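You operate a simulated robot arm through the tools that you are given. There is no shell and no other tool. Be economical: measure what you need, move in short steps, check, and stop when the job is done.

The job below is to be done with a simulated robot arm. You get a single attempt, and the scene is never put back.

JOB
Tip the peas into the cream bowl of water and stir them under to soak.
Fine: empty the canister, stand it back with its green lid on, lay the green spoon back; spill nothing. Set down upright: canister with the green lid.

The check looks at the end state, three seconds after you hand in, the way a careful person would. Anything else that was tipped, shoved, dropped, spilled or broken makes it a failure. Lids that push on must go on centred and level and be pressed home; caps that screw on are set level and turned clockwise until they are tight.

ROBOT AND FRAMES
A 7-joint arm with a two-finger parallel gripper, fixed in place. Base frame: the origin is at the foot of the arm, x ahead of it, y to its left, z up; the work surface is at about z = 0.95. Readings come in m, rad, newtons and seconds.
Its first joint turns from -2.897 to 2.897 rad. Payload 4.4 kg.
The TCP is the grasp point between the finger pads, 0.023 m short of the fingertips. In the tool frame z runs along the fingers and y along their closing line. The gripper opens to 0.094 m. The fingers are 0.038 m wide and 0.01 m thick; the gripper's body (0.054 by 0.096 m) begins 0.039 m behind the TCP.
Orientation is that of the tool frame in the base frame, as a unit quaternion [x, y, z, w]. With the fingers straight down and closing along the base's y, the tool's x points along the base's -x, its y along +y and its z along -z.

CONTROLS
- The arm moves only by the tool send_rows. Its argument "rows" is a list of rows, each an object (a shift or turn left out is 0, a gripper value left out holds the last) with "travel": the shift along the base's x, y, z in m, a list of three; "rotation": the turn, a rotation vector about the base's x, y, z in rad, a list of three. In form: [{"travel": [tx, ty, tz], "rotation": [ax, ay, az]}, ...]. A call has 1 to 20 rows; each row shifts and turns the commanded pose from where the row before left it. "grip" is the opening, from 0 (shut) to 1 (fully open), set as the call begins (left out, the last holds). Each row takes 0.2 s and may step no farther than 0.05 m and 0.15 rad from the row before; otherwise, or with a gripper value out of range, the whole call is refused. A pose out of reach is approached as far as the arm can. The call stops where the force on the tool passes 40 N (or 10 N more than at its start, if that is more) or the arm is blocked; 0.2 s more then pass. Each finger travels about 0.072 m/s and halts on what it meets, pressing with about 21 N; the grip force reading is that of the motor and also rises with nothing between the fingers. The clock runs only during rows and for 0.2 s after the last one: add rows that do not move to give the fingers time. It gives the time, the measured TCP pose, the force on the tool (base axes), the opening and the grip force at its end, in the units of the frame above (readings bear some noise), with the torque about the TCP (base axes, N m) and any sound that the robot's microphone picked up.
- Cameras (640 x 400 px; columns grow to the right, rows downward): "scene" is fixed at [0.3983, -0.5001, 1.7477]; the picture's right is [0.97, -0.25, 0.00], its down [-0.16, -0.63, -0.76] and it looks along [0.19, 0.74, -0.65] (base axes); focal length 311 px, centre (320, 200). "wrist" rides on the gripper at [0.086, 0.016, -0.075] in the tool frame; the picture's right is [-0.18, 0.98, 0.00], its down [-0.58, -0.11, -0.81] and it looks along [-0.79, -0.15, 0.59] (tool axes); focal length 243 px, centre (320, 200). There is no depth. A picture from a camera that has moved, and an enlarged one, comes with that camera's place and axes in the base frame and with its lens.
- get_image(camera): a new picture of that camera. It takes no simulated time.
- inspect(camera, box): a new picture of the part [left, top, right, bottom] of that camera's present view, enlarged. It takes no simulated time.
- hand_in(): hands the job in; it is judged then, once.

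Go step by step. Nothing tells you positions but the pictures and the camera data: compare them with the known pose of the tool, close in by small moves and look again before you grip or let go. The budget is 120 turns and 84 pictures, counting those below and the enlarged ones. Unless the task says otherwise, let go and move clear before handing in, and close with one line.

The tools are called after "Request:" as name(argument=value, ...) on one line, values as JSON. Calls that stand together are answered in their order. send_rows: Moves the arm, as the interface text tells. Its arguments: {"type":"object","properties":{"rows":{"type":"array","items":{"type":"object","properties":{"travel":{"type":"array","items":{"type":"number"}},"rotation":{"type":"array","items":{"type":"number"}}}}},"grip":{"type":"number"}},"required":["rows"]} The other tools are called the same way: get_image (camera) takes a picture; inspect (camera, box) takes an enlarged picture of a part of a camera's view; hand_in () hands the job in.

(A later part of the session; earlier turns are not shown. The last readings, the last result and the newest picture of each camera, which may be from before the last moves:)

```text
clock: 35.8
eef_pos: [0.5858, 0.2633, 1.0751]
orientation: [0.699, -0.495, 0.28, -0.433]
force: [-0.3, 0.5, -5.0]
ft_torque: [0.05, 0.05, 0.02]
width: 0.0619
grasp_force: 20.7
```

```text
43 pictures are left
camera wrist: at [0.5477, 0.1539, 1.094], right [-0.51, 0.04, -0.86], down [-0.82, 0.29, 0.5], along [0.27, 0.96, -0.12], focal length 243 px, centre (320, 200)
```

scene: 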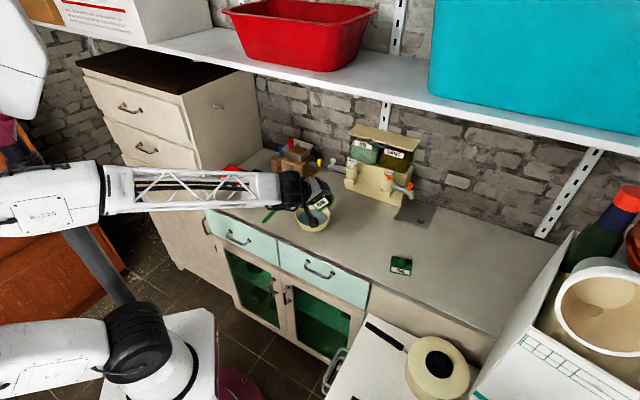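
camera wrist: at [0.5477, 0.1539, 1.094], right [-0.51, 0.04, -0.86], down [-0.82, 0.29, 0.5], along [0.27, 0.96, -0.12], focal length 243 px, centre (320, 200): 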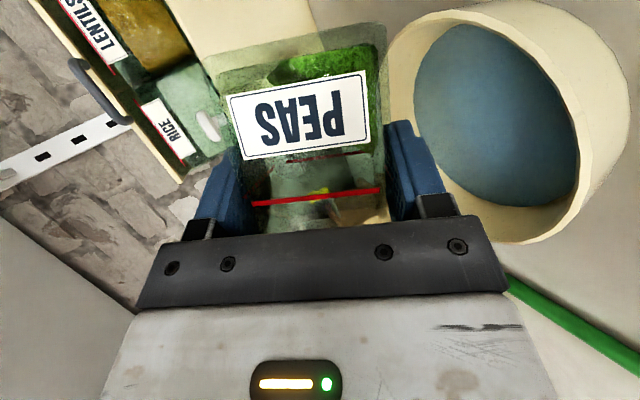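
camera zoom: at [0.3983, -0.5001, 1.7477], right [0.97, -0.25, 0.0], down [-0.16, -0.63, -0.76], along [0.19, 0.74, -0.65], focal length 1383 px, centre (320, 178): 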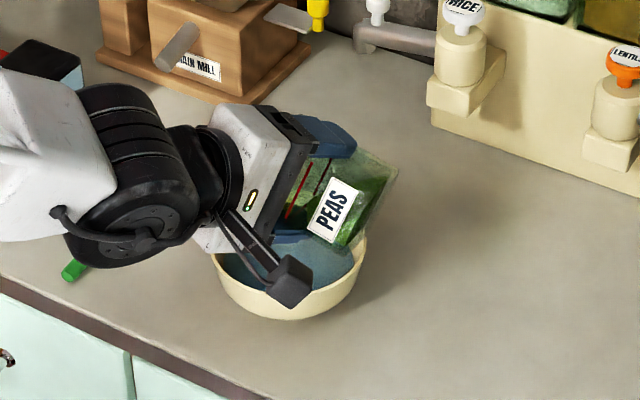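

The peas are starting to shift and the lip is over the bowl. I'll keep tipping.

Request:
send_rows(rows=[{"rotation": [-0.0535, -0.0594, 0]}, {"rotation": [-0.0535, -0.0594, 0]}, {"rotation": [-0.0535, -0.0594, 0]}, {"rotation": [-0.0535, -0.0594, 0]}, {"rotation": [-0.0535, -0.0594, 0]}, {"travel": [0, 0, 0]}])

Request:
inspect(camera="scene", box=[260, 160, 380, 250])

Request:
get_image(camera="wrist")

```text
clock: 37.2
eef_pos: [0.5855, 0.2615, 1.0778]
orientation: [0.701, -0.384, 0.444, -0.404]
force: [0.0, 0.3, -4.1]
ft_torque: [0.03, 0.1, 0.01]
width: 0.0619
grasp_force: 21.3
```

```text
4.44 times, centred on (320, 205) of scene
camera zoom: at [0.3983, -0.5001, 1.7477], right [0.97, -0.25, 0.0], down [-0.16, -0.63, -0.76], along [0.19, 0.74, -0.65], focal length 1383 px, centre (320, 178)
```

zoom: 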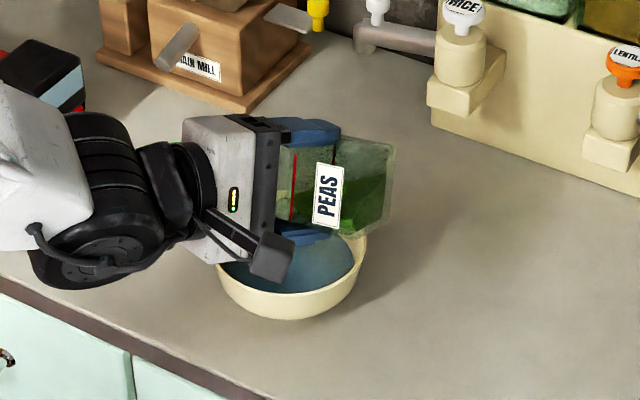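

```text
41 pictures are left
camera wrist: at [0.5389, 0.16, 1.1107], right [-0.23, -0.21, -0.95], down [-0.91, 0.38, 0.14], along [0.33, 0.9, -0.28], focal length 243 px, centre (320, 200)
```

wrist: 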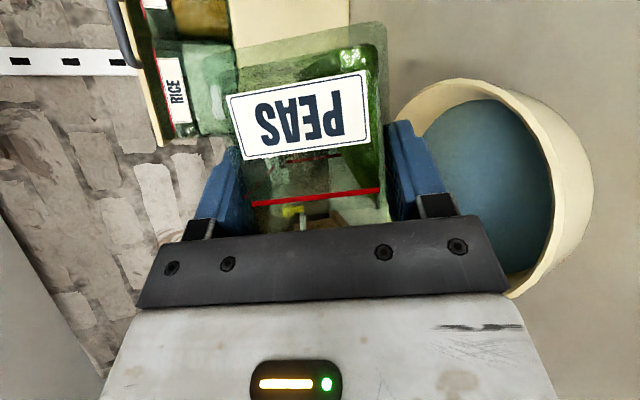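

At 97° the peas lie along the lower wall. I'll go further.

Request:
send_rows(rows=[{"rotation": [-0.0535, -0.0594, 0]}, {"rotation": [-0.0535, -0.0594, 0]}, {"rotation": [-0.0535, -0.0594, 0]}, {"travel": [0, 0, 0]}, {"travel": [0, 0, 0]}])

Request:
get_image(camera="wrist")

```text
clock: 38.4
eef_pos: [0.5849, 0.2626, 1.0785]
orientation: [0.69, -0.311, 0.533, -0.379]
force: [-0.2, 0.2, -3.6]
ft_torque: [0.02, 0.09, 0.04]
width: 0.0622
grasp_force: 21.3
```

```text
40 pictures are left
camera wrist: at [0.533, 0.1661, 1.118], right [-0.07, -0.36, -0.93], down [-0.92, 0.39, -0.08], along [0.39, 0.85, -0.36], focal length 243 px, centre (320, 200)
```

wrist: 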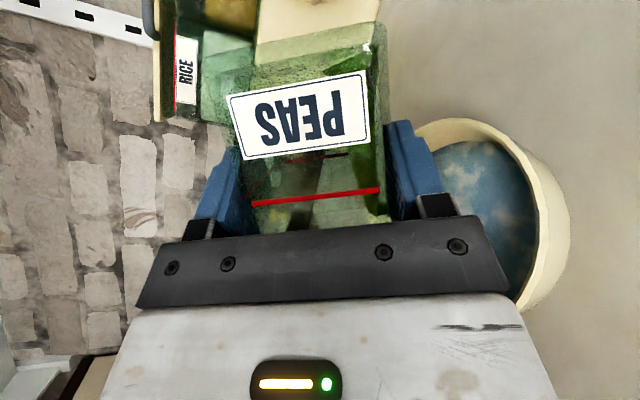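

The peas are flowing out. I'll tip further and wait.

Request:
send_rows(rows=[{"rotation": [-0.0535, -0.0594, 0]}, {"rotation": [-0.0535, -0.0594, 0]}, {"rotation": [-0.0535, -0.0594, 0]}, {"rotation": [-0.0535, -0.0594, 0]}, {"rotation": [-0.0535, -0.0594, 0]}, {"travel": [0, 0, 0]}, {"travel": [0, 0, 0]}, {"travel": [0, 0, 0]}, {"travel": [0, 0, 0]}])

Request:
get_image(camera="wrist")

Request:
inspect(camera="scene", box=[260, 160, 380, 250])

```text
clock: 40.4
eef_pos: [0.5851, 0.2618, 1.077]
orientation: [0.648, -0.177, 0.665, -0.326]
force: [0.5, 0.3, -3.3]
ft_torque: [0.02, 0.09, 0.01]
width: 0.0618
grasp_force: 21.0
```

```text
39 pictures are left
camera wrist: at [0.5196, 0.1778, 1.1241], right [0.19, -0.59, -0.78], down [-0.84, 0.31, -0.44], along [0.51, 0.74, -0.44], focal length 243 px, centre (320, 200)
```

wrist: 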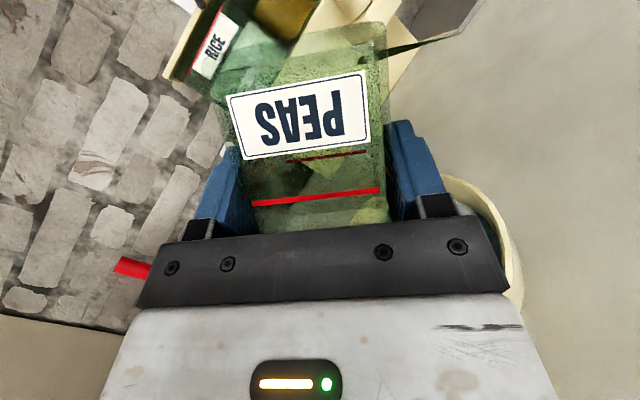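

```text
4.44 times, centred on (320, 205) of scene
camera zoom: at [0.3983, -0.5001, 1.7477], right [0.97, -0.25, 0.0], down [-0.16, -0.63, -0.76], along [0.19, 0.74, -0.65], focal length 1383 px, centre (320, 178)
```

zoom: 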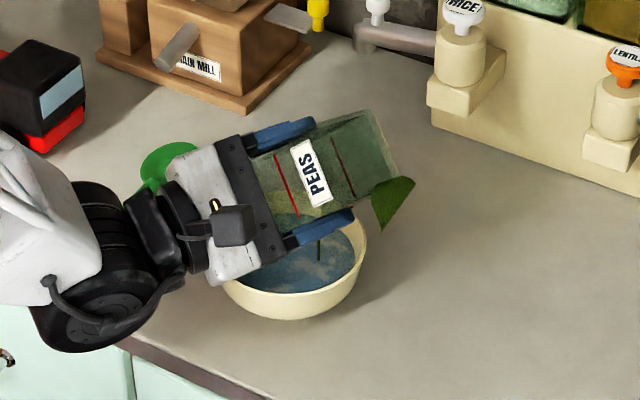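

A little may still remain inside. I'll tip to about 150° and wait.

Request:
send_rows(rows=[{"rotation": [-0.067, -0.0743, 0]}, {"rotation": [-0.067, -0.0743, 0]}, {"rotation": [-0.067, -0.0743, 0]}, {"travel": [0, 0, 0]}, {"travel": [0, 0, 0]}, {"travel": [0, 0, 0]}, {"travel": [0, 0, 0]}, {"travel": [0, 0, 0]}, {"travel": [0, 0, 0]}, {"travel": [0, 0, 0]}])

Request:
inspect(camera="scene", box=[260, 160, 380, 250])

Request:
get_image(camera="wrist")

```text
clock: 42.6
eef_pos: [0.5848, 0.2617, 1.078]
orientation: [0.6, -0.073, 0.748, -0.276]
force: [-0.1, 0.7, -4.1]
ft_torque: [0.01, 0.05, 0.01]
width: 0.062
grasp_force: 20.8
```

```text
4.44 times, centred on (320, 205) of scene
camera zoom: at [0.3983, -0.5001, 1.7477], right [0.97, -0.25, 0.0], down [-0.16, -0.63, -0.76], along [0.19, 0.74, -0.65], focal length 1383 px, centre (320, 178)
```

zoom: 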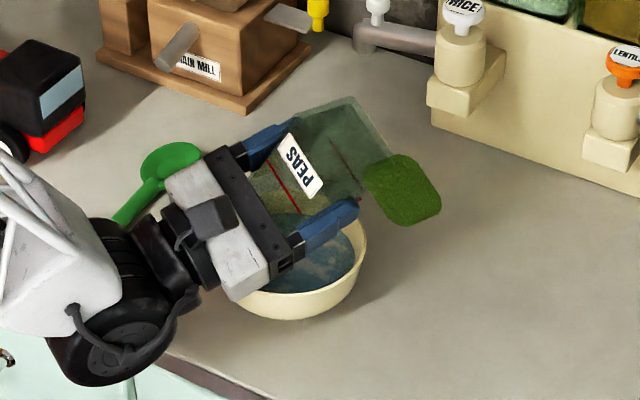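

```text
36 pictures are left
camera wrist: at [0.5091, 0.1875, 1.1241], right [0.34, -0.73, -0.59], down [-0.72, 0.2, -0.67], along [0.61, 0.65, -0.45], focal length 243 px, centre (320, 200)
```

wrist: 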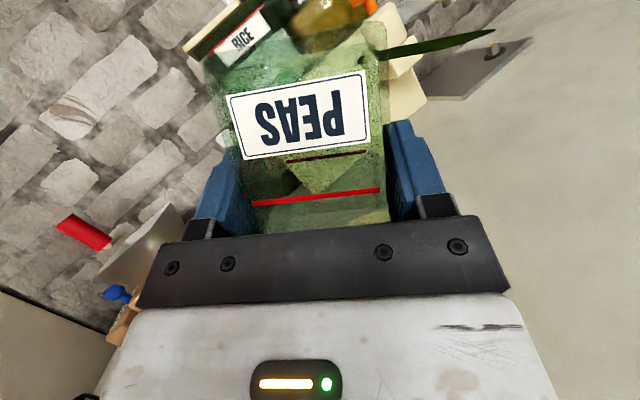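

The green patch looks like a leftover content surface, possibly a small residue. I'll tip almost fully over, with the mouth centred on the bowl, and wait.

Request:
send_rows(rows=[{"travel": [-0.004, 0.0035, 0.003], "rotation": [-0.067, -0.0743, 0]}, {"travel": [-0.004, 0.0035, 0.002], "rotation": [-0.067, -0.0743, 0]}, {"travel": [-0.002, 0.002, 0], "rotation": [-0.067, -0.0743, 0]}, {"travel": [0, 0, 0]}, {"travel": [0, 0, 0]}, {"travel": [0, 0, 0]}, {"travel": [0, 0, 0]}, {"travel": [0, 0, 0]}, {"travel": [0, 0, 0]}, {"travel": [0, 0, 0]}, {"travel": [0, 0, 0]}])

Request:
inspect(camera="scene", box=[260, 160, 380, 250])

```text
clock: 45.0
eef_pos: [0.5749, 0.2706, 1.0825]
orientation: [0.538, 0.035, 0.813, -0.222]
force: [0.0, -0.2, -3.2]
ft_torque: [-0.02, 0.05, -0.02]
width: 0.0616
grasp_force: 21.2
```

```text
4.44 times, centred on (320, 205) of scene
camera zoom: at [0.3983, -0.5001, 1.7477], right [0.97, -0.25, 0.0], down [-0.16, -0.63, -0.76], along [0.19, 0.74, -0.65], focal length 1383 px, centre (320, 178)
```

zoom: 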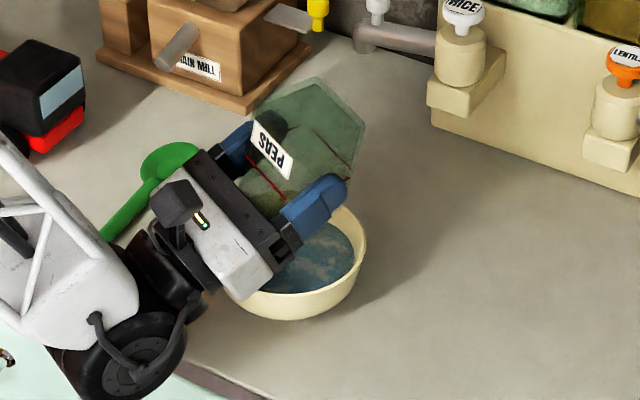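

The canister is empty and the counter is clean. I'll rise slightly and turn it back upright.

Request:
send_rows(rows=[{"travel": [0, 0, 0.01], "rotation": [0.0937, 0.104, 0]}, {"travel": [0, 0, 0.01], "rotation": [0.0937, 0.104, 0]}, {"travel": [0, 0, 0.01], "rotation": [0.0937, 0.104, 0]}, {"rotation": [0.0937, 0.104, 0]}, {"rotation": [0.0937, 0.104, 0]}, {"rotation": [0.0937, 0.104, 0]}, {"rotation": [0.0937, 0.104, 0]}, {"rotation": [0.0937, 0.104, 0]}, {"rotation": [0.0937, 0.104, 0]}, {"rotation": [0.0937, 0.104, 0]}, {"rotation": [0.0937, 0.104, 0]}, {"rotation": [0.0937, 0.104, 0]}, {"rotation": [0.0937, 0.104, 0]}, {"rotation": [0.0937, 0.104, 0]}, {"rotation": [0.0937, 0.104, 0]}, {"rotation": [0.0937, 0.104, 0]}, {"rotation": [0.0937, 0.104, 0]}, {"rotation": [0.0937, 0.104, 0]}, {"rotation": [0.0937, 0.104, 0]}])

Request:
send_rows(rows=[{"rotation": [0.0937, 0.104, 0]}, {"rotation": [0.0937, 0.104, 0]}, {"travel": [0.007, -0.004, 0]}, {"travel": [0, 0, 0]}])

```text
clock: 49.0
eef_pos: [0.5764, 0.272, 1.1133]
orientation: [-0.571, 0.68, 0.173, 0.426]
force: [0.8, 0.5, -3.2]
ft_torque: [-0.01, 0.0, -0.03]
width: 0.0619
grasp_force: 20.7
```

```text
clock: 50.0
eef_pos: [0.582, 0.2678, 1.1122]
orientation: [-0.506, 0.702, 0.292, 0.406]
force: [-0.7, 0.4, -4.3]
ft_torque: [-0.02, 0.03, 0.02]
width: 0.062
grasp_force: 20.8
```

The canister is upright again. I'll carry it back over its place and undo the yaw.

Request:
send_rows(rows=[{"travel": [0.01, -0.019, 0], "rotation": [0, 0, -0.05]}, {"travel": [0.013, -0.02, 0], "rotation": [0, 0, -0.06]}, {"travel": [0.015, -0.02, 0], "rotation": [0, 0, -0.06]}, {"travel": [0.015, -0.02, 0], "rotation": [0, 0, -0.06]}, {"travel": [0.015, -0.02, 0], "rotation": [0, 0, -0.06]}, {"travel": [0.015, -0.02, 0], "rotation": [0, 0, -0.06]}, {"travel": [0.012, -0.0185, 0], "rotation": [0, 0, -0.06]}, {"travel": [0, 0, -0.03]}, {"travel": [0, 0, -0.03]}, {"travel": [0, 0, 0]}])

Request:
get_image(camera="wrist")

Request:
inspect(camera="scene", box=[270, 180, 390, 270])

```text
clock: 52.2
eef_pos: [0.6773, 0.1302, 1.0515]
orientation: [-0.353, 0.791, 0.203, 0.457]
force: [0.9, 0.1, -3.6]
ft_torque: [0.02, 0.02, -0.01]
width: 0.0617
grasp_force: 21.2
```

```text
34 pictures are left
camera wrist: at [0.5916, 0.0584, 1.0145], right [-0.67, 0.72, 0.16], down [-0.19, -0.38, 0.91], along [0.72, 0.58, 0.39], focal length 243 px, centre (320, 200)
```

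wrist: 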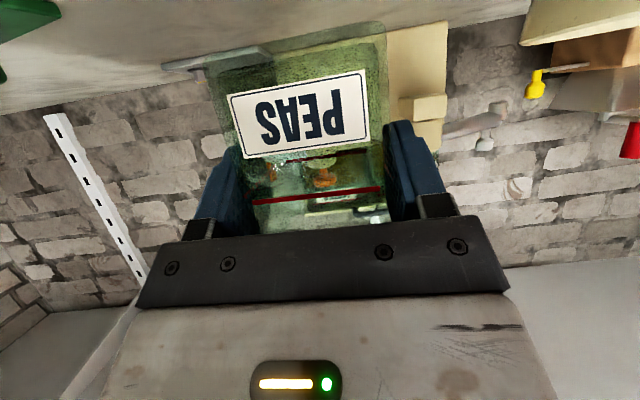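

```text
4.44 times, centred on (330, 225) of scene
camera zoom: at [0.3983, -0.5001, 1.7477], right [0.97, -0.25, 0.0], down [-0.16, -0.63, -0.76], along [0.19, 0.74, -0.65], focal length 1383 px, centre (276, 89)
```

zoom: 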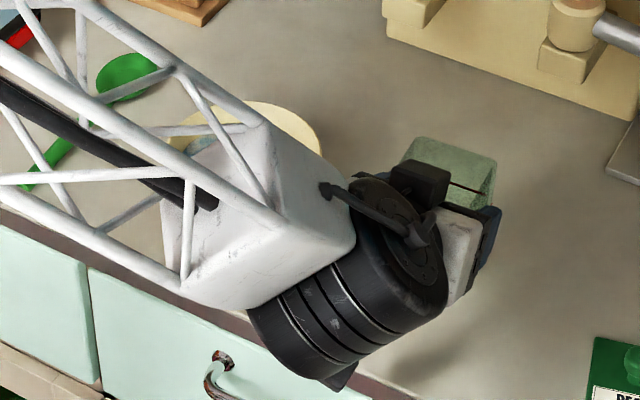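

The canister is empty and above its place. I'll lower it to the grip height and put it down.

Request:
send_rows(rows=[{"travel": [0, -0.0005, -0.02]}, {"travel": [0, 0, -0.012]}, {"travel": [0, 0, -0.007]}, {"travel": [0, 0, -0.004]}, {"travel": [0, 0, -0.002]}, {"travel": [0, 0, -0.001]}, {"travel": [0, 0, 0]}])

```text
clock: 53.8
eef_pos: [0.6774, 0.1295, 1.0046]
orientation: [-0.354, 0.791, 0.204, 0.456]
force: [0.9, -0.5, -1.2]
ft_torque: [-0.02, 0.03, -0.02]
width: 0.062
grasp_force: 20.9
```

Request:
send_rows(rows=[{"travel": [0, 0, -0.0008]}, {"travel": [0, 0, 0]}])

Request:
send_rows(rows=[{"travel": [0, 0, 0]}, {"travel": [0, 0, 0]}, {"travel": [0, 0, 0]}, {"travel": [-0.015, -0.0167, 0]}, {"travel": [-0.02, -0.0223, 0]}, {"travel": [-0.02, -0.0223, 0]}, {"travel": [-0.02, -0.0223, 0]}, {"travel": [0, 0, 0.03]}, {"travel": [0, 0, 0]}], grip=1)

Request:
inspect(camera="scene", box=[270, 170, 430, 270])

```text
clock: 54.4
eef_pos: [0.6771, 0.1289, 1.0056]
orientation: [-0.354, 0.79, 0.205, 0.457]
force: [2.1, -4.5, 10.9]
ft_torque: [-0.26, 0.35, 0.12]
width: 0.0619
grasp_force: 21.2
```

```text
clock: 56.4
eef_pos: [0.6025, 0.0474, 1.0337]
orientation: [-0.354, 0.791, 0.204, 0.456]
force: [-0.4, 1.3, 0.3]
ft_torque: [0.0, -0.01, 0.01]
width: 0.094
grasp_force: 0.1
```

```text
4.00 times, centred on (350, 220) of scene
camera zoom: at [0.3983, -0.5001, 1.7477], right [0.97, -0.25, 0.0], down [-0.16, -0.63, -0.76], along [0.19, 0.74, -0.65], focal length 1245 px, centre (200, 120)
```

zoom: 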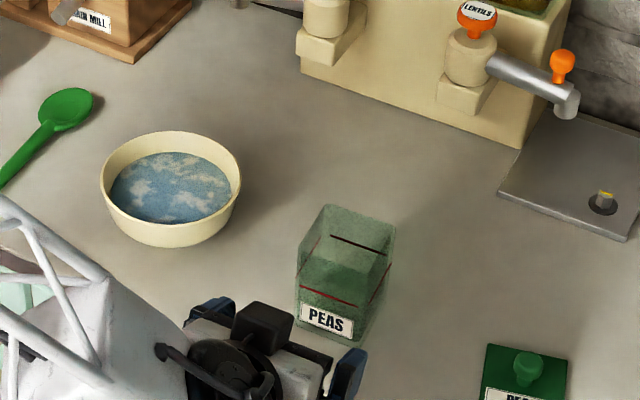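

The canister stands empty in its place. The bowl shows floating patches that need stirring. First I'll turn the tool vertical again and fetch the lid.

Request:
send_rows(rows=[{"travel": [0, -0.02, 0.03], "rotation": [-0.0972, 0.0875, 0]}, {"travel": [0, -0.02, 0.02], "rotation": [-0.0972, 0.0875, 0]}, {"travel": [0, -0.02, 0], "rotation": [-0.0972, 0.0875, 0]}, {"travel": [0.0, -0.02, 0], "rotation": [-0.0972, 0.0875, 0]}, {"travel": [0.015, -0.015, 0], "rotation": [-0.0972, 0.0875, 0]}, {"travel": [0.015, -0.01, 0], "rotation": [-0.0972, 0.0875, 0]}, {"travel": [0.015, 0, 0], "rotation": [-0.0972, 0.0875, 0]}, {"travel": [0.015, 0, 0], "rotation": [-0.0972, 0.0875, 0]}, {"travel": [0.04, 0.025, 0]}, {"travel": [0.04, 0.03, 0]}, {"travel": [0.03, 0.025, 0]}, {"travel": [0.0192, 0.0105, 0]}, {"travel": [0, 0, -0.03]}, {"travel": [0, 0, 0]}], grip=0.6)

Request:
get_image(camera="wrist")

```text
clock: 59.4
eef_pos: [0.7578, 0.028, 1.0451]
orientation: [-0.405, 0.906, 0.055, 0.112]
force: [1.0, -0.5, 0.4]
ft_torque: [0.02, -0.02, -0.01]
width: 0.0562
grasp_force: 0.1
out of reach, approached as far as the arm can: row 7, 8, 11, 12
```

```text
31 pictures are left
camera wrist: at [0.6773, -0.0392, 1.0952], right [-0.61, 0.79, 0.05], down [0.33, 0.19, 0.92], along [0.72, 0.59, -0.38], focal length 243 px, centre (320, 200)
```

wrist: 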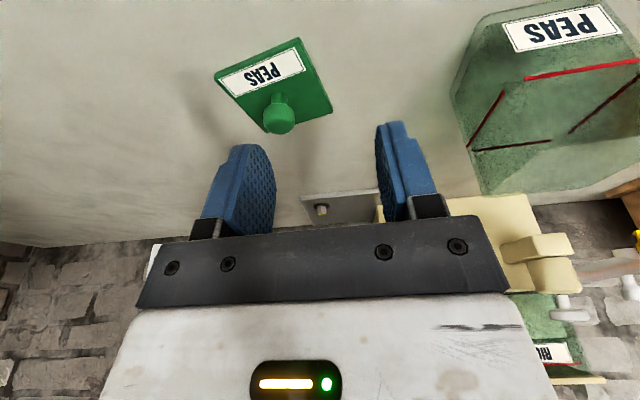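

A row was clipped at a joint limit, so the tool is still tilted about 14°. I'll correct that step by step.

Request:
send_rows(rows=[{"travel": [0, 0, 0.02]}, {"rotation": [-0.0743, 0.0669, 0]}, {"travel": [0, 0, 0]}])

```text
clock: 60.2
eef_pos: [0.7581, 0.028, 1.0661]
orientation: [-0.405, 0.905, 0.057, 0.114]
force: [-0.1, -0.3, -0.2]
ft_torque: [-0.02, -0.01, 0.04]
width: 0.0565
grasp_force: 0.1
out of reach, approached as far as the arm can: row 2
```

Request:
send_rows(rows=[{"travel": [-0.03, -0.01, 0.04]}, {"travel": [-0.04, -0.01, 0.04]}, {"travel": [-0.04, 0, 0.04]}, {"travel": [-0.04, 0, 0.02]}, {"travel": [-0.03, 0, 0.0]}, {"travel": [0, 0, 0], "rotation": [-0.0743, 0.0669, 0]}, {"travel": [0, 0, 0], "rotation": [-0.0743, 0.0669, 0]}, {"travel": [0, 0, 0]}])

Request:
get_image(camera="scene")

```text
refused: row 1 steps farther than a row can; nothing moved
```

```text
30 pictures are left
```

scene: 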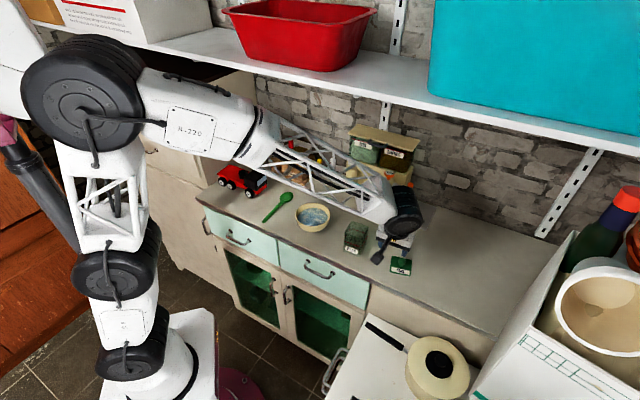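

Request:
send_rows(rows=[{"travel": [-0.02, -0.01, 0.04]}, {"travel": [-0.03, -0.01, 0.035]}, {"travel": [-0.03, 0, 0.035]}, {"travel": [-0.04, 0, 0.02]}, {"travel": [-0.04, 0, 0.0]}, {"travel": [0, 0, 0], "rotation": [-0.0743, 0.0669, 0]}, {"travel": [0, 0, 0], "rotation": [-0.0743, 0.0669, 0]}, {"travel": [0, 0, 0]}])

```text
clock: 62.0
eef_pos: [0.5877, 0.0066, 1.1179]
orientation: [-0.406, 0.905, 0.058, 0.115]
force: [-0.6, -0.8, 0.1]
ft_torque: [0.0, -0.01, -0.01]
width: 0.0565
grasp_force: 0.1
out of reach, approached as far as the arm can: row 1, 2, 3, 4, 6, 7
```

Request:
send_rows(rows=[{"rotation": [0, 0, -0.13]}, {"rotation": [0, 0, -0.13]}, {"rotation": [0, 0, -0.13]}, {"rotation": [0, 0, -0.13]}, {"travel": [0, 0, 0.04]}, {"travel": [0, 0, 0.04]}, {"travel": [0, 0, 0]}])

Request:
get_image(camera="scene")

```text
clock: 63.6
eef_pos: [0.5846, 0.0055, 1.0609]
orientation: [-0.286, 0.949, 0.05, 0.125]
force: [0.2, 1.1, 0.1]
ft_torque: [-0.02, -0.02, -0.01]
width: 0.0562
grasp_force: 0.0
out of reach, approached as far as the arm can: row 1, 2, 3, 4, 5, 6
```

```text
29 pictures are left
```

scene: 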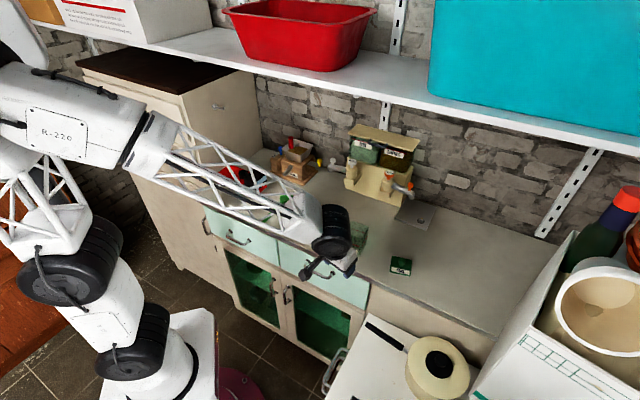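

A joint limit is blocking me. I'll pitch back away from it, rise and retract toward the start posture, then straighten there.

Request:
send_rows(rows=[{"rotation": [0.1, -0.06, 0]}, {"rotation": [0.1, -0.06, 0]}, {"rotation": [0.1, -0.06, 0]}, {"travel": [-0.01, 0, 0.04]}, {"travel": [-0.01, 0, 0.04]}, {"travel": [-0.01, 0.0, 0.04]}, {"travel": [-0.01, 0.0, 0.04]}, {"travel": [-0.02, 0, 0.04]}, {"travel": [0, 0, 0]}])

Request:
get_image(camera="scene")

```text
clock: 65.6
eef_pos: [0.5275, 0.0046, 1.2602]
orientation: [-0.266, 0.917, 0.163, 0.249]
force: [0.8, 0.5, 0.6]
ft_torque: [0.0, -0.04, -0.01]
width: 0.0564
grasp_force: 0.1
```

```text
28 pictures are left
```

scene: 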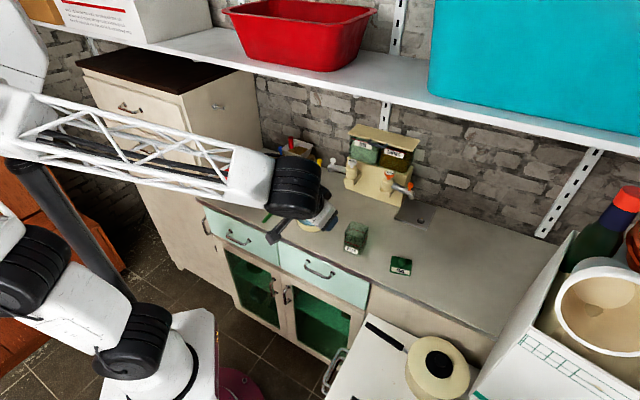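

It's free now. I'll straighten the tool to the plain downward orientation here.

Request:
send_rows(rows=[{"travel": [-0.01, 0.01, 0.005], "rotation": [-0.0479, 0.0731, -0.0781]}, {"travel": [-0.01, 0.01, 0.005], "rotation": [-0.0479, 0.0731, -0.0781]}, {"travel": [-0.01, 0.01, 0.005], "rotation": [-0.0479, 0.0731, -0.0781]}, {"travel": [-0.01, 0.01, 0.005], "rotation": [-0.0479, 0.0731, -0.0781]}, {"travel": [-0.01, 0.01, 0.005], "rotation": [-0.0479, 0.0731, -0.0781]}, {"travel": [-0.01, 0.01, 0.005], "rotation": [-0.0479, 0.0731, -0.0781]}, {"travel": [-0.01, 0.01, 0.005], "rotation": [-0.0479, 0.0731, -0.0781]}, {"travel": [0, 0, 0]}])

Request:
get_image(camera="scene")

```text
clock: 67.4
eef_pos: [0.4915, 0.0324, 1.2761]
orientation: [-0.141, 0.975, 0.102, 0.136]
force: [-0.2, -0.3, 0.7]
ft_torque: [0.01, -0.01, 0.03]
width: 0.0562
grasp_force: 0.0
out of reach, approached as far as the arm can: row 4, 5, 6, 7
```

```text
27 pictures are left
```

scene: 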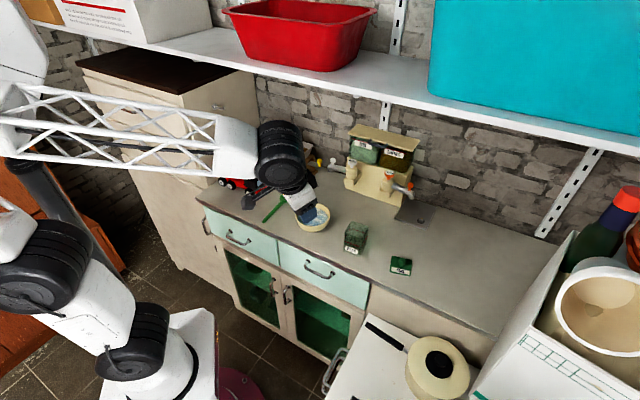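

Request:
inspect(camera="scene", box=[180, 90, 360, 240])

```text
2.67 times, centred on (270, 165) of scene
camera zoom: at [0.3983, -0.5001, 1.7477], right [0.97, -0.25, 0.0], down [-0.16, -0.63, -0.76], along [0.19, 0.74, -0.65], focal length 830 px, centre (453, 293)
```

zoom: 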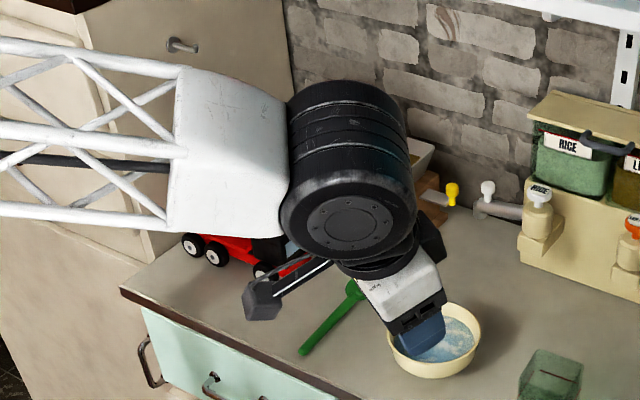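

I'll try travelling back toward the start location, where the start posture was comfortable, before straightening.

Request:
send_rows(rows=[{"rotation": [0.04, -0.04, 0.04]}, {"travel": [-0.01, 0.04, 0.006]}, {"travel": [-0.01, 0.04, 0.006]}, {"travel": [-0.01, 0.04, 0.006]}, {"travel": [-0.01, 0.04, 0.006]}, {"travel": [-0.015, 0.04, 0.006]}, {"travel": [-0.015, 0.04, 0.006]}, {"travel": [-0.01, 0.04, 0.006]}, {"travel": [-0.01, 0.03, 0.006]}, {"rotation": [-0.08, 0.08, 0]}, {"rotation": [-0.08, 0.08, 0]}, {"rotation": [-0.08, 0.08, 0]}, {"travel": [0, 0, 0]}])

```text
clock: 70.2
eef_pos: [0.4542, 0.1809, 1.2737]
orientation: [-0.153, 0.966, 0.14, 0.154]
force: [0.1, 0.2, 0.2]
ft_torque: [0.01, 0.01, 0.02]
width: 0.0564
grasp_force: 0.1
out of reach, approached as far as the arm can: row 4, 5, 6, 7, 8, 9, 10, 11, 12
```

The wrist seems to have flipped its branch during the pour: joint 5 is near its limit, and the plain hub face is showing. I'll back off into free space and unwind it deliberately. First I'll retreat along −y, then swing the tool toward the forearm line.

Request:
send_rows(rows=[{"rotation": [0.06, -0.06, 0]}, {"travel": [-0.01, -0.035, 0]}, {"travel": [-0.01, -0.035, 0]}, {"travel": [-0.015, -0.035, 0]}, {"travel": [-0.015, -0.035, 0]}, {"travel": [0, -0.01, 0]}, {"travel": [0.019, -0.008, 0.012], "rotation": [-0.0187, -0.1123, -0.0444]}, {"travel": [0.019, -0.008, 0.012], "rotation": [-0.0187, -0.1123, -0.0444]}, {"travel": [0.019, -0.008, 0.012], "rotation": [-0.0187, -0.1123, -0.0444]}, {"travel": [0.019, -0.008, 0.012], "rotation": [-0.0187, -0.1123, -0.0444]}, {"travel": [0.019, -0.008, 0.012], "rotation": [-0.0187, -0.1123, -0.0444]}, {"travel": [0, 0, 0]}])

Request:
get_image(camera="scene")

```text
clock: 72.8
eef_pos: [0.4949, -0.0097, 1.3336]
orientation: [-0.096, 0.884, 0.05, 0.455]
force: [-0.3, -0.1, 0.9]
ft_torque: [-0.01, -0.03, 0.01]
width: 0.0567
grasp_force: 0.0
```

```text
25 pictures are left
```

scene: 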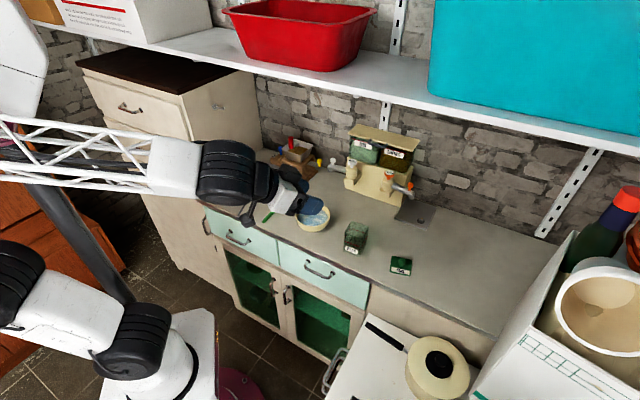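

The tool is now about 26° off the forearm line with no clipping. I'll rotate it about the forearm axis (left side, then up) to unwind joint 5.

Request:
send_rows(rows=[{"travel": [0.0027, 0.0087, 0.0083], "rotation": [0.135, -0.0084, -0.035]}, {"travel": [0.0027, 0.0087, 0.0083], "rotation": [0.135, -0.0084, -0.035]}, {"travel": [0.0027, 0.0087, 0.0083], "rotation": [0.135, -0.0084, -0.035]}, {"travel": [0.0031, 0.0044, 0.011], "rotation": [0.135, -0.0084, -0.035]}, {"travel": [0.0031, 0.0044, 0.011], "rotation": [0.135, -0.0084, -0.035]}, {"travel": [0.0031, 0.0044, 0.011], "rotation": [0.135, -0.0084, -0.035]}, {"travel": [0.003, -0.0006, 0.0119], "rotation": [0.135, -0.0084, -0.035]}, {"travel": [0.003, -0.0006, 0.0119], "rotation": [0.135, -0.0084, -0.035]}, {"travel": [0.003, -0.0006, 0.0119], "rotation": [0.135, -0.0084, -0.035]}, {"travel": [0.0024, -0.0055, 0.0107], "rotation": [0.135, -0.0084, -0.035]}, {"travel": [0.0024, -0.0055, 0.0107], "rotation": [0.135, -0.0084, -0.035]}, {"travel": [0.0024, -0.0055, 0.0107], "rotation": [0.135, -0.0084, -0.035]}, {"travel": [0.0014, -0.0095, 0.0077], "rotation": [0.135, -0.0084, -0.035]}, {"travel": [0.0014, -0.0095, 0.0077], "rotation": [0.135, -0.0084, -0.035]}, {"travel": [0.0014, -0.0095, 0.0077], "rotation": [0.135, -0.0084, -0.035]}, {"travel": [0, -0.0118, 0.0033], "rotation": [0.135, -0.0084, -0.035]}, {"travel": [0, -0.0118, 0.0033], "rotation": [0.135, -0.0084, -0.035]}, {"travel": [0, -0.0118, 0.0033], "rotation": [0.135, -0.0084, -0.035]}, {"travel": [0, 0, 0]}])

Request:
get_image(camera="scene")

```text
clock: 76.8
eef_pos: [0.5363, -0.0522, 1.4919]
orientation: [0.597, 0.223, 0.714, 0.289]
force: [-0.6, -0.1, 0.2]
ft_torque: [0.03, -0.03, 0.02]
width: 0.0563
grasp_force: 0.0
```

```text
24 pictures are left
```

scene: 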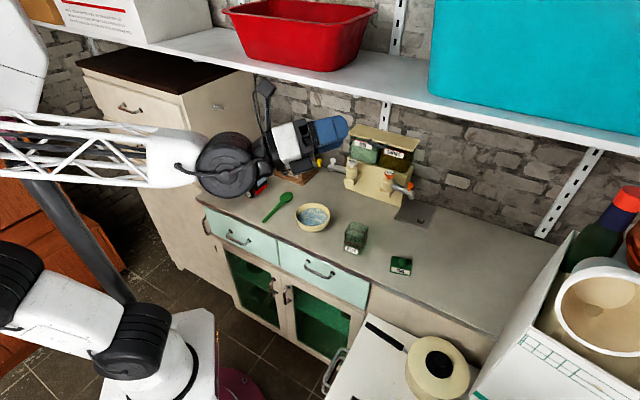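

The hub face with the cable points at the camera again, so the unwind worked. Now I'll pitch the tool straight down through the forearm line.

Request:
send_rows(rows=[{"travel": [0.0032, 0, -0.027], "rotation": [0, 0.1357, 0]}, {"travel": [0, 0, -0.027], "rotation": [0, 0.1357, 0]}, {"travel": [-0.004, 0, -0.0268], "rotation": [0, 0.1357, 0]}, {"travel": [-0.0076, 0, -0.0262], "rotation": [0, 0.1357, 0]}, {"travel": [-0.011, 0, -0.0248], "rotation": [0, 0.1357, 0]}, {"travel": [-0.0142, 0, -0.023], "rotation": [0, 0.1357, 0]}, {"travel": [-0.0174, 0, -0.0208], "rotation": [0, 0.1357, 0]}, {"travel": [-0.0198, 0, -0.0186], "rotation": [0, 0.1357, 0]}, {"travel": [-0.0202, 0, -0.0154], "rotation": [0, 0.1357, 0]}, {"travel": [-0.0202, 0, -0.0124], "rotation": [0, 0.1357, 0]}, {"travel": [-0.0156, 0, -0.009], "rotation": [0, 0.1357, 0]}, {"travel": [-0.0106, 0, -0.0054], "rotation": [0, 0.1357, 0]}, {"travel": [-0.0068, 0, -0.0018], "rotation": [0, 0.1357, 0]}, {"travel": [0, 0, 0]}])

Request:
inspect(camera="scene", box=[140, 80, 400, 290])

```text
clock: 79.8
eef_pos: [0.4096, -0.0673, 1.2401]
orientation: [0.929, 0.364, 0.021, 0.069]
force: [1.2, -1.1, 0.5]
ft_torque: [-0.04, -0.01, 0.04]
width: 0.0564
grasp_force: 0.0
out of reach, approached as far as the arm can: row 3, 4
```

```text
1.90 times, centred on (270, 185) of scene
camera zoom: at [0.3983, -0.5001, 1.7477], right [0.97, -0.25, 0.0], down [-0.16, -0.63, -0.76], along [0.19, 0.74, -0.65], focal length 593 px, centre (415, 229)
```

zoom: 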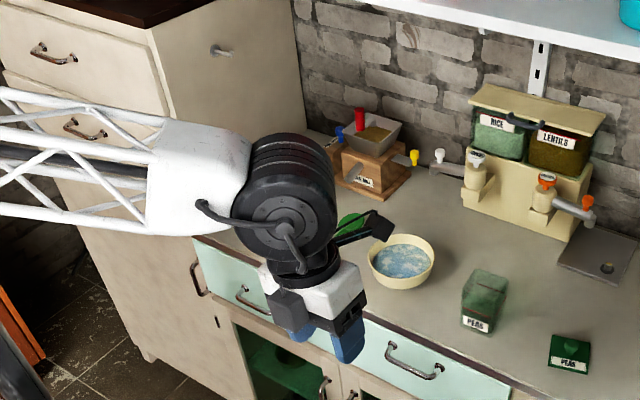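

I'm back in the normal branch with the hand turned 180°, which is fine for a symmetric grip. I'll level it, align it to 48° and go above the lid.

Request:
send_rows(rows=[{"travel": [0.02, 0, -0.02], "rotation": [0.0545, 0.0473, 0.0453]}, {"travel": [0.038, 0.01, -0.02], "rotation": [0.0545, 0.0473, 0.0453]}, {"travel": [0.038, 0.01, -0.02]}, {"travel": [0.038, 0.01, -0.02]}, {"travel": [0.038, 0.01, -0.02]}, {"travel": [0.038, 0.01, -0.015]}, {"travel": [0.038, 0.01, -0.015]}, {"travel": [0.038, 0.01, -0.01]}, {"travel": [0.038, 0.01, 0]}, {"travel": [0.038, 0.01, 0]}, {"travel": [0.02, 0.01, 0]}, {"travel": [0, 0, 0]}])

Request:
get_image(camera="wrist")

```text
clock: 82.4
eef_pos: [0.7946, 0.0326, 1.1011]
orientation: [0.913, 0.407, 0.0, 0.0]
force: [0.3, 0.6, -0.5]
ft_torque: [-0.02, -0.02, 0.03]
width: 0.0562
grasp_force: 0.2
```

```text
22 pictures are left
camera wrist: at [0.8632, 0.0847, 1.1759], right [0.61, -0.79, 0.0], down [-0.47, -0.36, 0.81], along [-0.64, -0.49, -0.59], focal length 243 px, centre (320, 200)
```

wrist: 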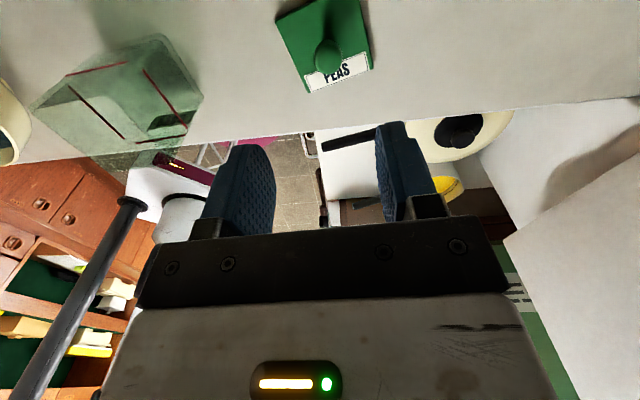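

The lid is as expected, slightly to the right. I'll shift, descend and grip the knob.

Request:
send_rows(rows=[{"travel": [0.002, -0.006, -0.03]}, {"travel": [0, 0, -0.03]}, {"travel": [0, 0, -0.03]}, {"travel": [0, 0, 0]}])

Request:
get_image(camera="wrist")

```text
clock: 83.4
eef_pos: [0.7938, 0.0297, 1.0092]
orientation: [0.914, 0.407, -0.001, 0.001]
force: [-0.1, -0.8, 0.1]
ft_torque: [0.04, 0.04, -0.01]
width: 0.0566
grasp_force: 0.0
```

```text
21 pictures are left
camera wrist: at [0.8639, 0.0818, 1.0837], right [0.61, -0.79, 0.0], down [-0.47, -0.36, 0.81], along [-0.64, -0.49, -0.59], focal length 243 px, centre (320, 200)
```

wrist: 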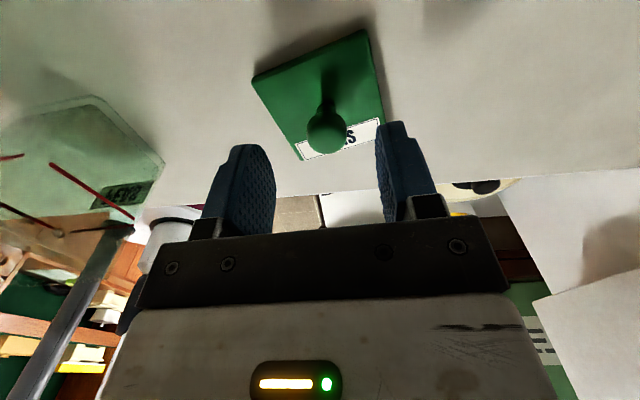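

Request:
send_rows(rows=[{"travel": [0.002, -0.0025, -0.015]}, {"travel": [0, 0, -0.0115]}, {"travel": [0, 0, 0]}])

Request:
send_rows(rows=[{"travel": [0, 0, 0]}, {"travel": [0, 0, 0]}, {"travel": [0, 0, 0]}, {"travel": [0, 0, 0.003]}, {"travel": [0, 0, 0.005]}, {"travel": [0, 0, 0.01]}, {"travel": [0, 0, 0.02]}, {"travel": [0, 0, 0]}], grip=0)

Request:
get_image(camera="wrist")

```text
clock: 84.2
eef_pos: [0.7977, 0.0257, 0.9841]
orientation: [0.914, 0.407, 0.001, 0.0]
force: [0.1, -0.3, -0.6]
ft_torque: [0.02, -0.04, 0.03]
width: 0.0565
grasp_force: 0.0
```

```text
clock: 86.0
eef_pos: [0.796, 0.0245, 1.0214]
orientation: [0.914, 0.407, 0.0, 0.001]
force: [-0.8, -0.1, 0.5]
ft_torque: [0.0, 0.04, -0.05]
width: 0.0202
grasp_force: 20.4
```

```text
20 pictures are left
camera wrist: at [0.8653, 0.0766, 1.0973], right [0.61, -0.79, 0.0], down [-0.47, -0.36, 0.81], along [-0.64, -0.49, -0.59], focal length 243 px, centre (320, 200)
```

wrist: 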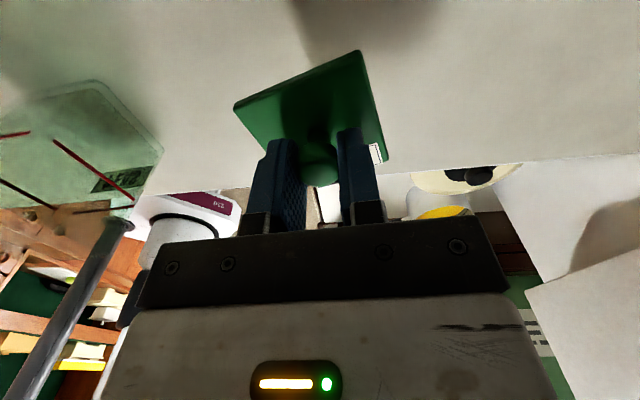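

The lid is held, turned about 4–5° relative to the gripper compared with before. I'll compensate the yaw and move above the canister.

Request:
send_rows(rows=[{"travel": [0, 0, 0.04]}, {"travel": [0, 0, 0.04]}, {"travel": [0, 0, 0.02]}, {"travel": [-0.025, 0.023, 0], "rotation": [0, 0, -0.04]}, {"travel": [-0.03, 0.029, 0], "rotation": [0, 0, -0.04]}, {"travel": [-0.03, 0.029, 0]}, {"travel": [-0.03, 0.028, 0]}, {"travel": [0, 0, 0]}])

Request:
get_image(camera="wrist")

Request:
inspect(camera="scene", box=[320, 190, 400, 260])

```text
clock: 87.8
eef_pos: [0.6779, 0.1321, 1.1221]
orientation: [0.929, 0.369, 0.001, 0.0]
force: [-0.2, 0.6, -0.6]
ft_torque: [0.04, -0.02, 0.01]
width: 0.0202
grasp_force: 21.0
```

```text
19 pictures are left
camera wrist: at [0.7519, 0.1792, 1.1963], right [0.54, -0.84, 0.0], down [-0.5, -0.32, 0.81], along [-0.68, -0.44, -0.59], focal length 243 px, centre (320, 200)
```

wrist: 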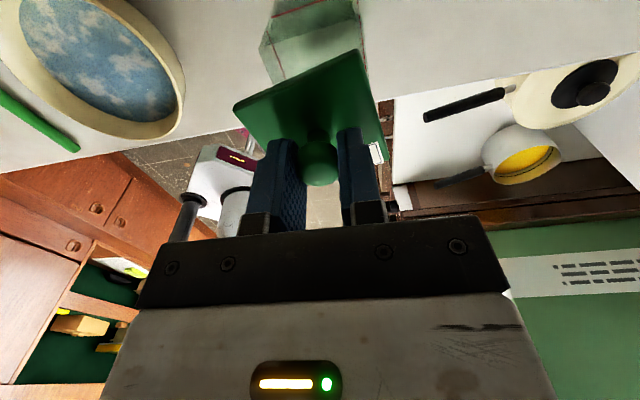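

```text
5.71 times, centred on (360, 225) of scene
camera zoom: at [0.3983, -0.5001, 1.7477], right [0.97, -0.25, 0.0], down [-0.16, -0.63, -0.76], along [0.19, 0.74, -0.65], focal length 1778 px, centre (91, 57)
```

zoom: 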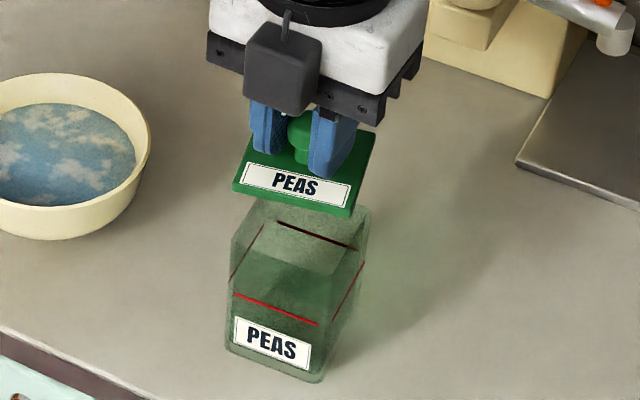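

Alignment looks good to about 1–2 mm. I'll descend to just above the canister mouth and check again.

Request:
send_rows(rows=[{"travel": [0.002, 0.001, -0.015]}, {"travel": [0, 0, -0.015]}, {"travel": [0, 0, -0.007]}, {"travel": [0, 0, 0]}])

Request:
inspect(camera="scene", box=[328, 205, 392, 245])

```text
clock: 88.8
eef_pos: [0.6847, 0.1366, 1.0827]
orientation: [0.928, 0.372, 0.0, 0.0]
force: [-0.6, 0.7, 0.2]
ft_torque: [-0.01, 0.0, -0.02]
width: 0.0203
grasp_force: 21.0
```

```text
10.00 times, centred on (360, 225) of scene
camera zoom: at [0.3983, -0.5001, 1.7477], right [0.97, -0.25, 0.0], down [-0.16, -0.63, -0.76], along [0.19, 0.74, -0.65], focal length 3112 px, centre (-80, -50)
```

zoom: 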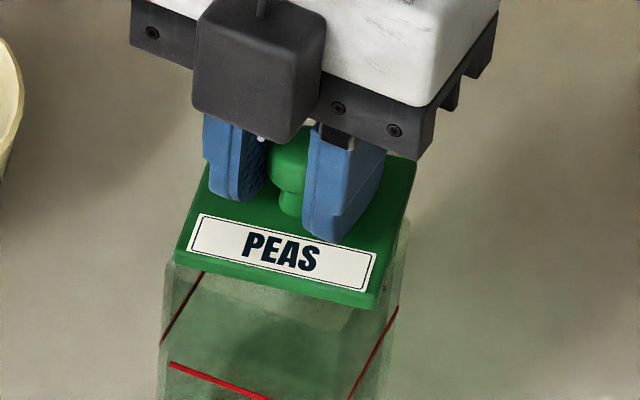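

The lid sits about 2–3 mm to the right and back. I'll correct that and lower it until it seats.

Request:
send_rows(rows=[{"travel": [-0.0035, -0.002, 0]}, {"travel": [0, 0, -0.004]}, {"travel": [0, 0, 0]}])

Request:
inspect(camera="scene", box=[328, 205, 392, 245])

```text
clock: 89.6
eef_pos: [0.6794, 0.1335, 1.0792]
orientation: [0.929, 0.37, 0.0, 0.001]
force: [0.0, 0.2, 0.1]
ft_torque: [0.0, -0.01, -0.01]
width: 0.0202
grasp_force: 21.3
```

```text
10.00 times, centred on (360, 225) of scene
camera zoom: at [0.3983, -0.5001, 1.7477], right [0.97, -0.25, 0.0], down [-0.16, -0.63, -0.76], along [0.19, 0.74, -0.65], focal length 3112 px, centre (-80, -50)
```

zoom: 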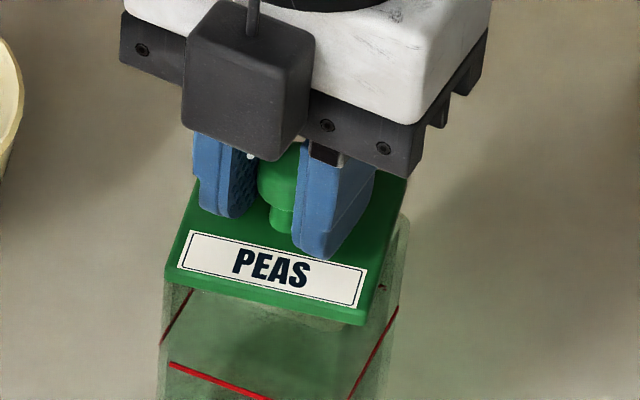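

Request:
send_rows(rows=[{"travel": [0.0012, -0.0008, -0.002]}, {"travel": [0, 0, -0.002]}, {"travel": [0, 0, -0.002]}, {"travel": [0, 0, 0]}])

Request:
send_rows(rows=[{"travel": [0, 0, -0.0015]}, {"travel": [0, 0, -0.001]}, {"travel": [0, 0, 0]}])

Request:
inspect(camera="scene", box=[328, 205, 392, 245])

```text
clock: 90.6
eef_pos: [0.6809, 0.1314, 1.0743]
orientation: [0.929, 0.37, 0.002, 0.001]
force: [-3.2, -0.2, 11.8]
ft_torque: [-0.02, 0.11, -0.08]
width: 0.0202
grasp_force: 21.0
```

```text
clock: 91.4
eef_pos: [0.68, 0.1315, 1.0723]
orientation: [0.929, 0.369, 0.001, 0.0]
force: [5.8, -4.6, 23.4]
ft_torque: [0.02, -0.21, -0.11]
width: 0.0207
grasp_force: 21.2
```

```text
10.00 times, centred on (360, 225) of scene
camera zoom: at [0.3983, -0.5001, 1.7477], right [0.97, -0.25, 0.0], down [-0.16, -0.63, -0.76], along [0.19, 0.74, -0.65], focal length 3112 px, centre (-80, -50)
```

zoom: 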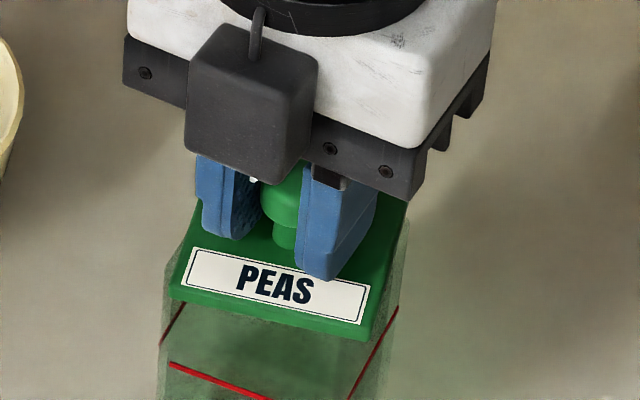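

The lid is down to its seat at 23 N, with no snap heard yet. I'll open the fingers and press the lid evenly with the fingertips on either side of the knob.

Request:
send_rows(rows=[{"travel": [0, 0, 0.001]}, {"travel": [0, 0, 0]}], grip=0.45)

Request:
send_rows(rows=[{"travel": [0, 0, -0.002]}, {"travel": [0, 0, -0.0015]}, {"travel": [0, 0, -0.0015]}, {"travel": [0, 0, -0.001]}, {"travel": [0, 0, 0]}])

```text
clock: 92.0
eef_pos: [0.6801, 0.1322, 1.0725]
orientation: [0.929, 0.371, 0.0, 0.0]
force: [-1.1, -0.4, 0.2]
ft_torque: [0.0, -0.02, -0.01]
width: 0.0422
grasp_force: 0.1
heard: snap
```

```text
clock: 93.1
eef_pos: [0.6825, 0.1331, 1.069]
orientation: [0.929, 0.371, 0.003, 0.0]
force: [0.6, 0.2, 4.9]
ft_torque: [0.0, 0.09, -0.02]
width: 0.0424
grasp_force: 0.1
stopped in row 5: the force on the tool passed its limit at 44 N (the readings are from after the stop); the commanded pose is now the measured one
```

I heard a snap, and then pressed it with 44 N. I'll rise and inspect the lid.

Request:
send_rows(rows=[{"travel": [0, 0, 0.02]}, {"travel": [0, 0, 0.03]}, {"travel": [-0.03, 0.02, 0.03]}, {"travel": [-0.04, 0.02, 0.02]}, {"travel": [-0.04, 0.02, 0]}, {"travel": [-0.04, 0.02, 0]}, {"travel": [-0.04, 0.01, 0]}, {"travel": [0, 0, 0]}])

Request:
inspect(camera="scene", box=[240, 160, 400, 260])

Request:
get_image(camera="wrist")

```text
clock: 94.9
eef_pos: [0.4914, 0.2254, 1.17]
orientation: [0.929, 0.371, 0.003, 0.002]
force: [-0.1, -0.3, -0.9]
ft_torque: [0.01, -0.02, -0.01]
width: 0.0422
grasp_force: 0.0
```

```text
4.00 times, centred on (320, 210) of scene
camera zoom: at [0.3983, -0.5001, 1.7477], right [0.97, -0.25, 0.0], down [-0.16, -0.63, -0.76], along [0.19, 0.74, -0.65], focal length 1245 px, centre (320, 160)
```

zoom: 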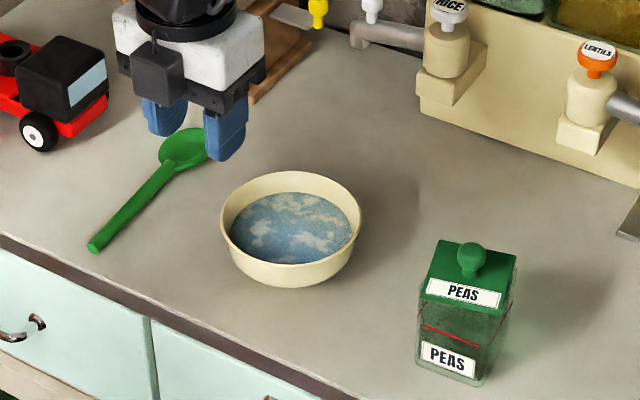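

```text
13 pictures are left
camera wrist: at [0.5647, 0.2716, 1.2459], right [0.54, -0.84, 0.0], down [-0.5, -0.32, 0.8], along [-0.67, -0.44, -0.6], focal length 243 px, centre (320, 200)
```

wrist: 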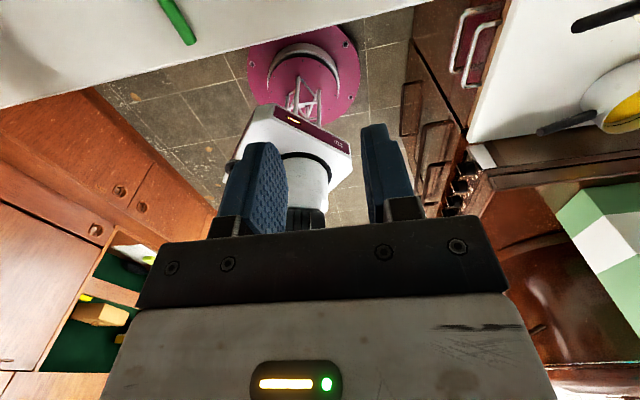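

The canister with its lid is restored upright. Now the spoon: I'll align over its handle at about (0.434, 0.373).

Request:
send_rows(rows=[{"travel": [0, 0.02, -0.03], "rotation": [0, 0, 0.077]}, {"travel": [-0.01, 0.03, -0.03]}, {"travel": [-0.016, 0.03, -0.03]}, {"travel": [-0.016, 0.035, -0.02]}, {"travel": [-0.015, 0.033, -0.02]}, {"travel": [0, 0, 0]}], grip=0.5)

Request:
get_image(camera="wrist")

```text
clock: 96.3
eef_pos: [0.4407, 0.3622, 1.0428]
orientation: [0.913, 0.408, 0.002, -0.002]
force: [0.0, -0.4, -0.5]
ft_torque: [-0.02, -0.03, 0.01]
width: 0.0466
grasp_force: 0.1
out of reach, approached as far as the arm can: row 5
```

```text
12 pictures are left
camera wrist: at [0.5098, 0.4144, 1.1181], right [0.61, -0.79, 0.0], down [-0.47, -0.36, 0.8], along [-0.64, -0.49, -0.59], focal length 243 px, centre (320, 200)
```

wrist: 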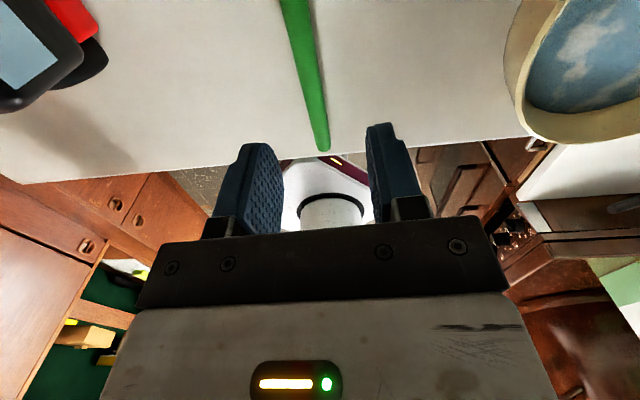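

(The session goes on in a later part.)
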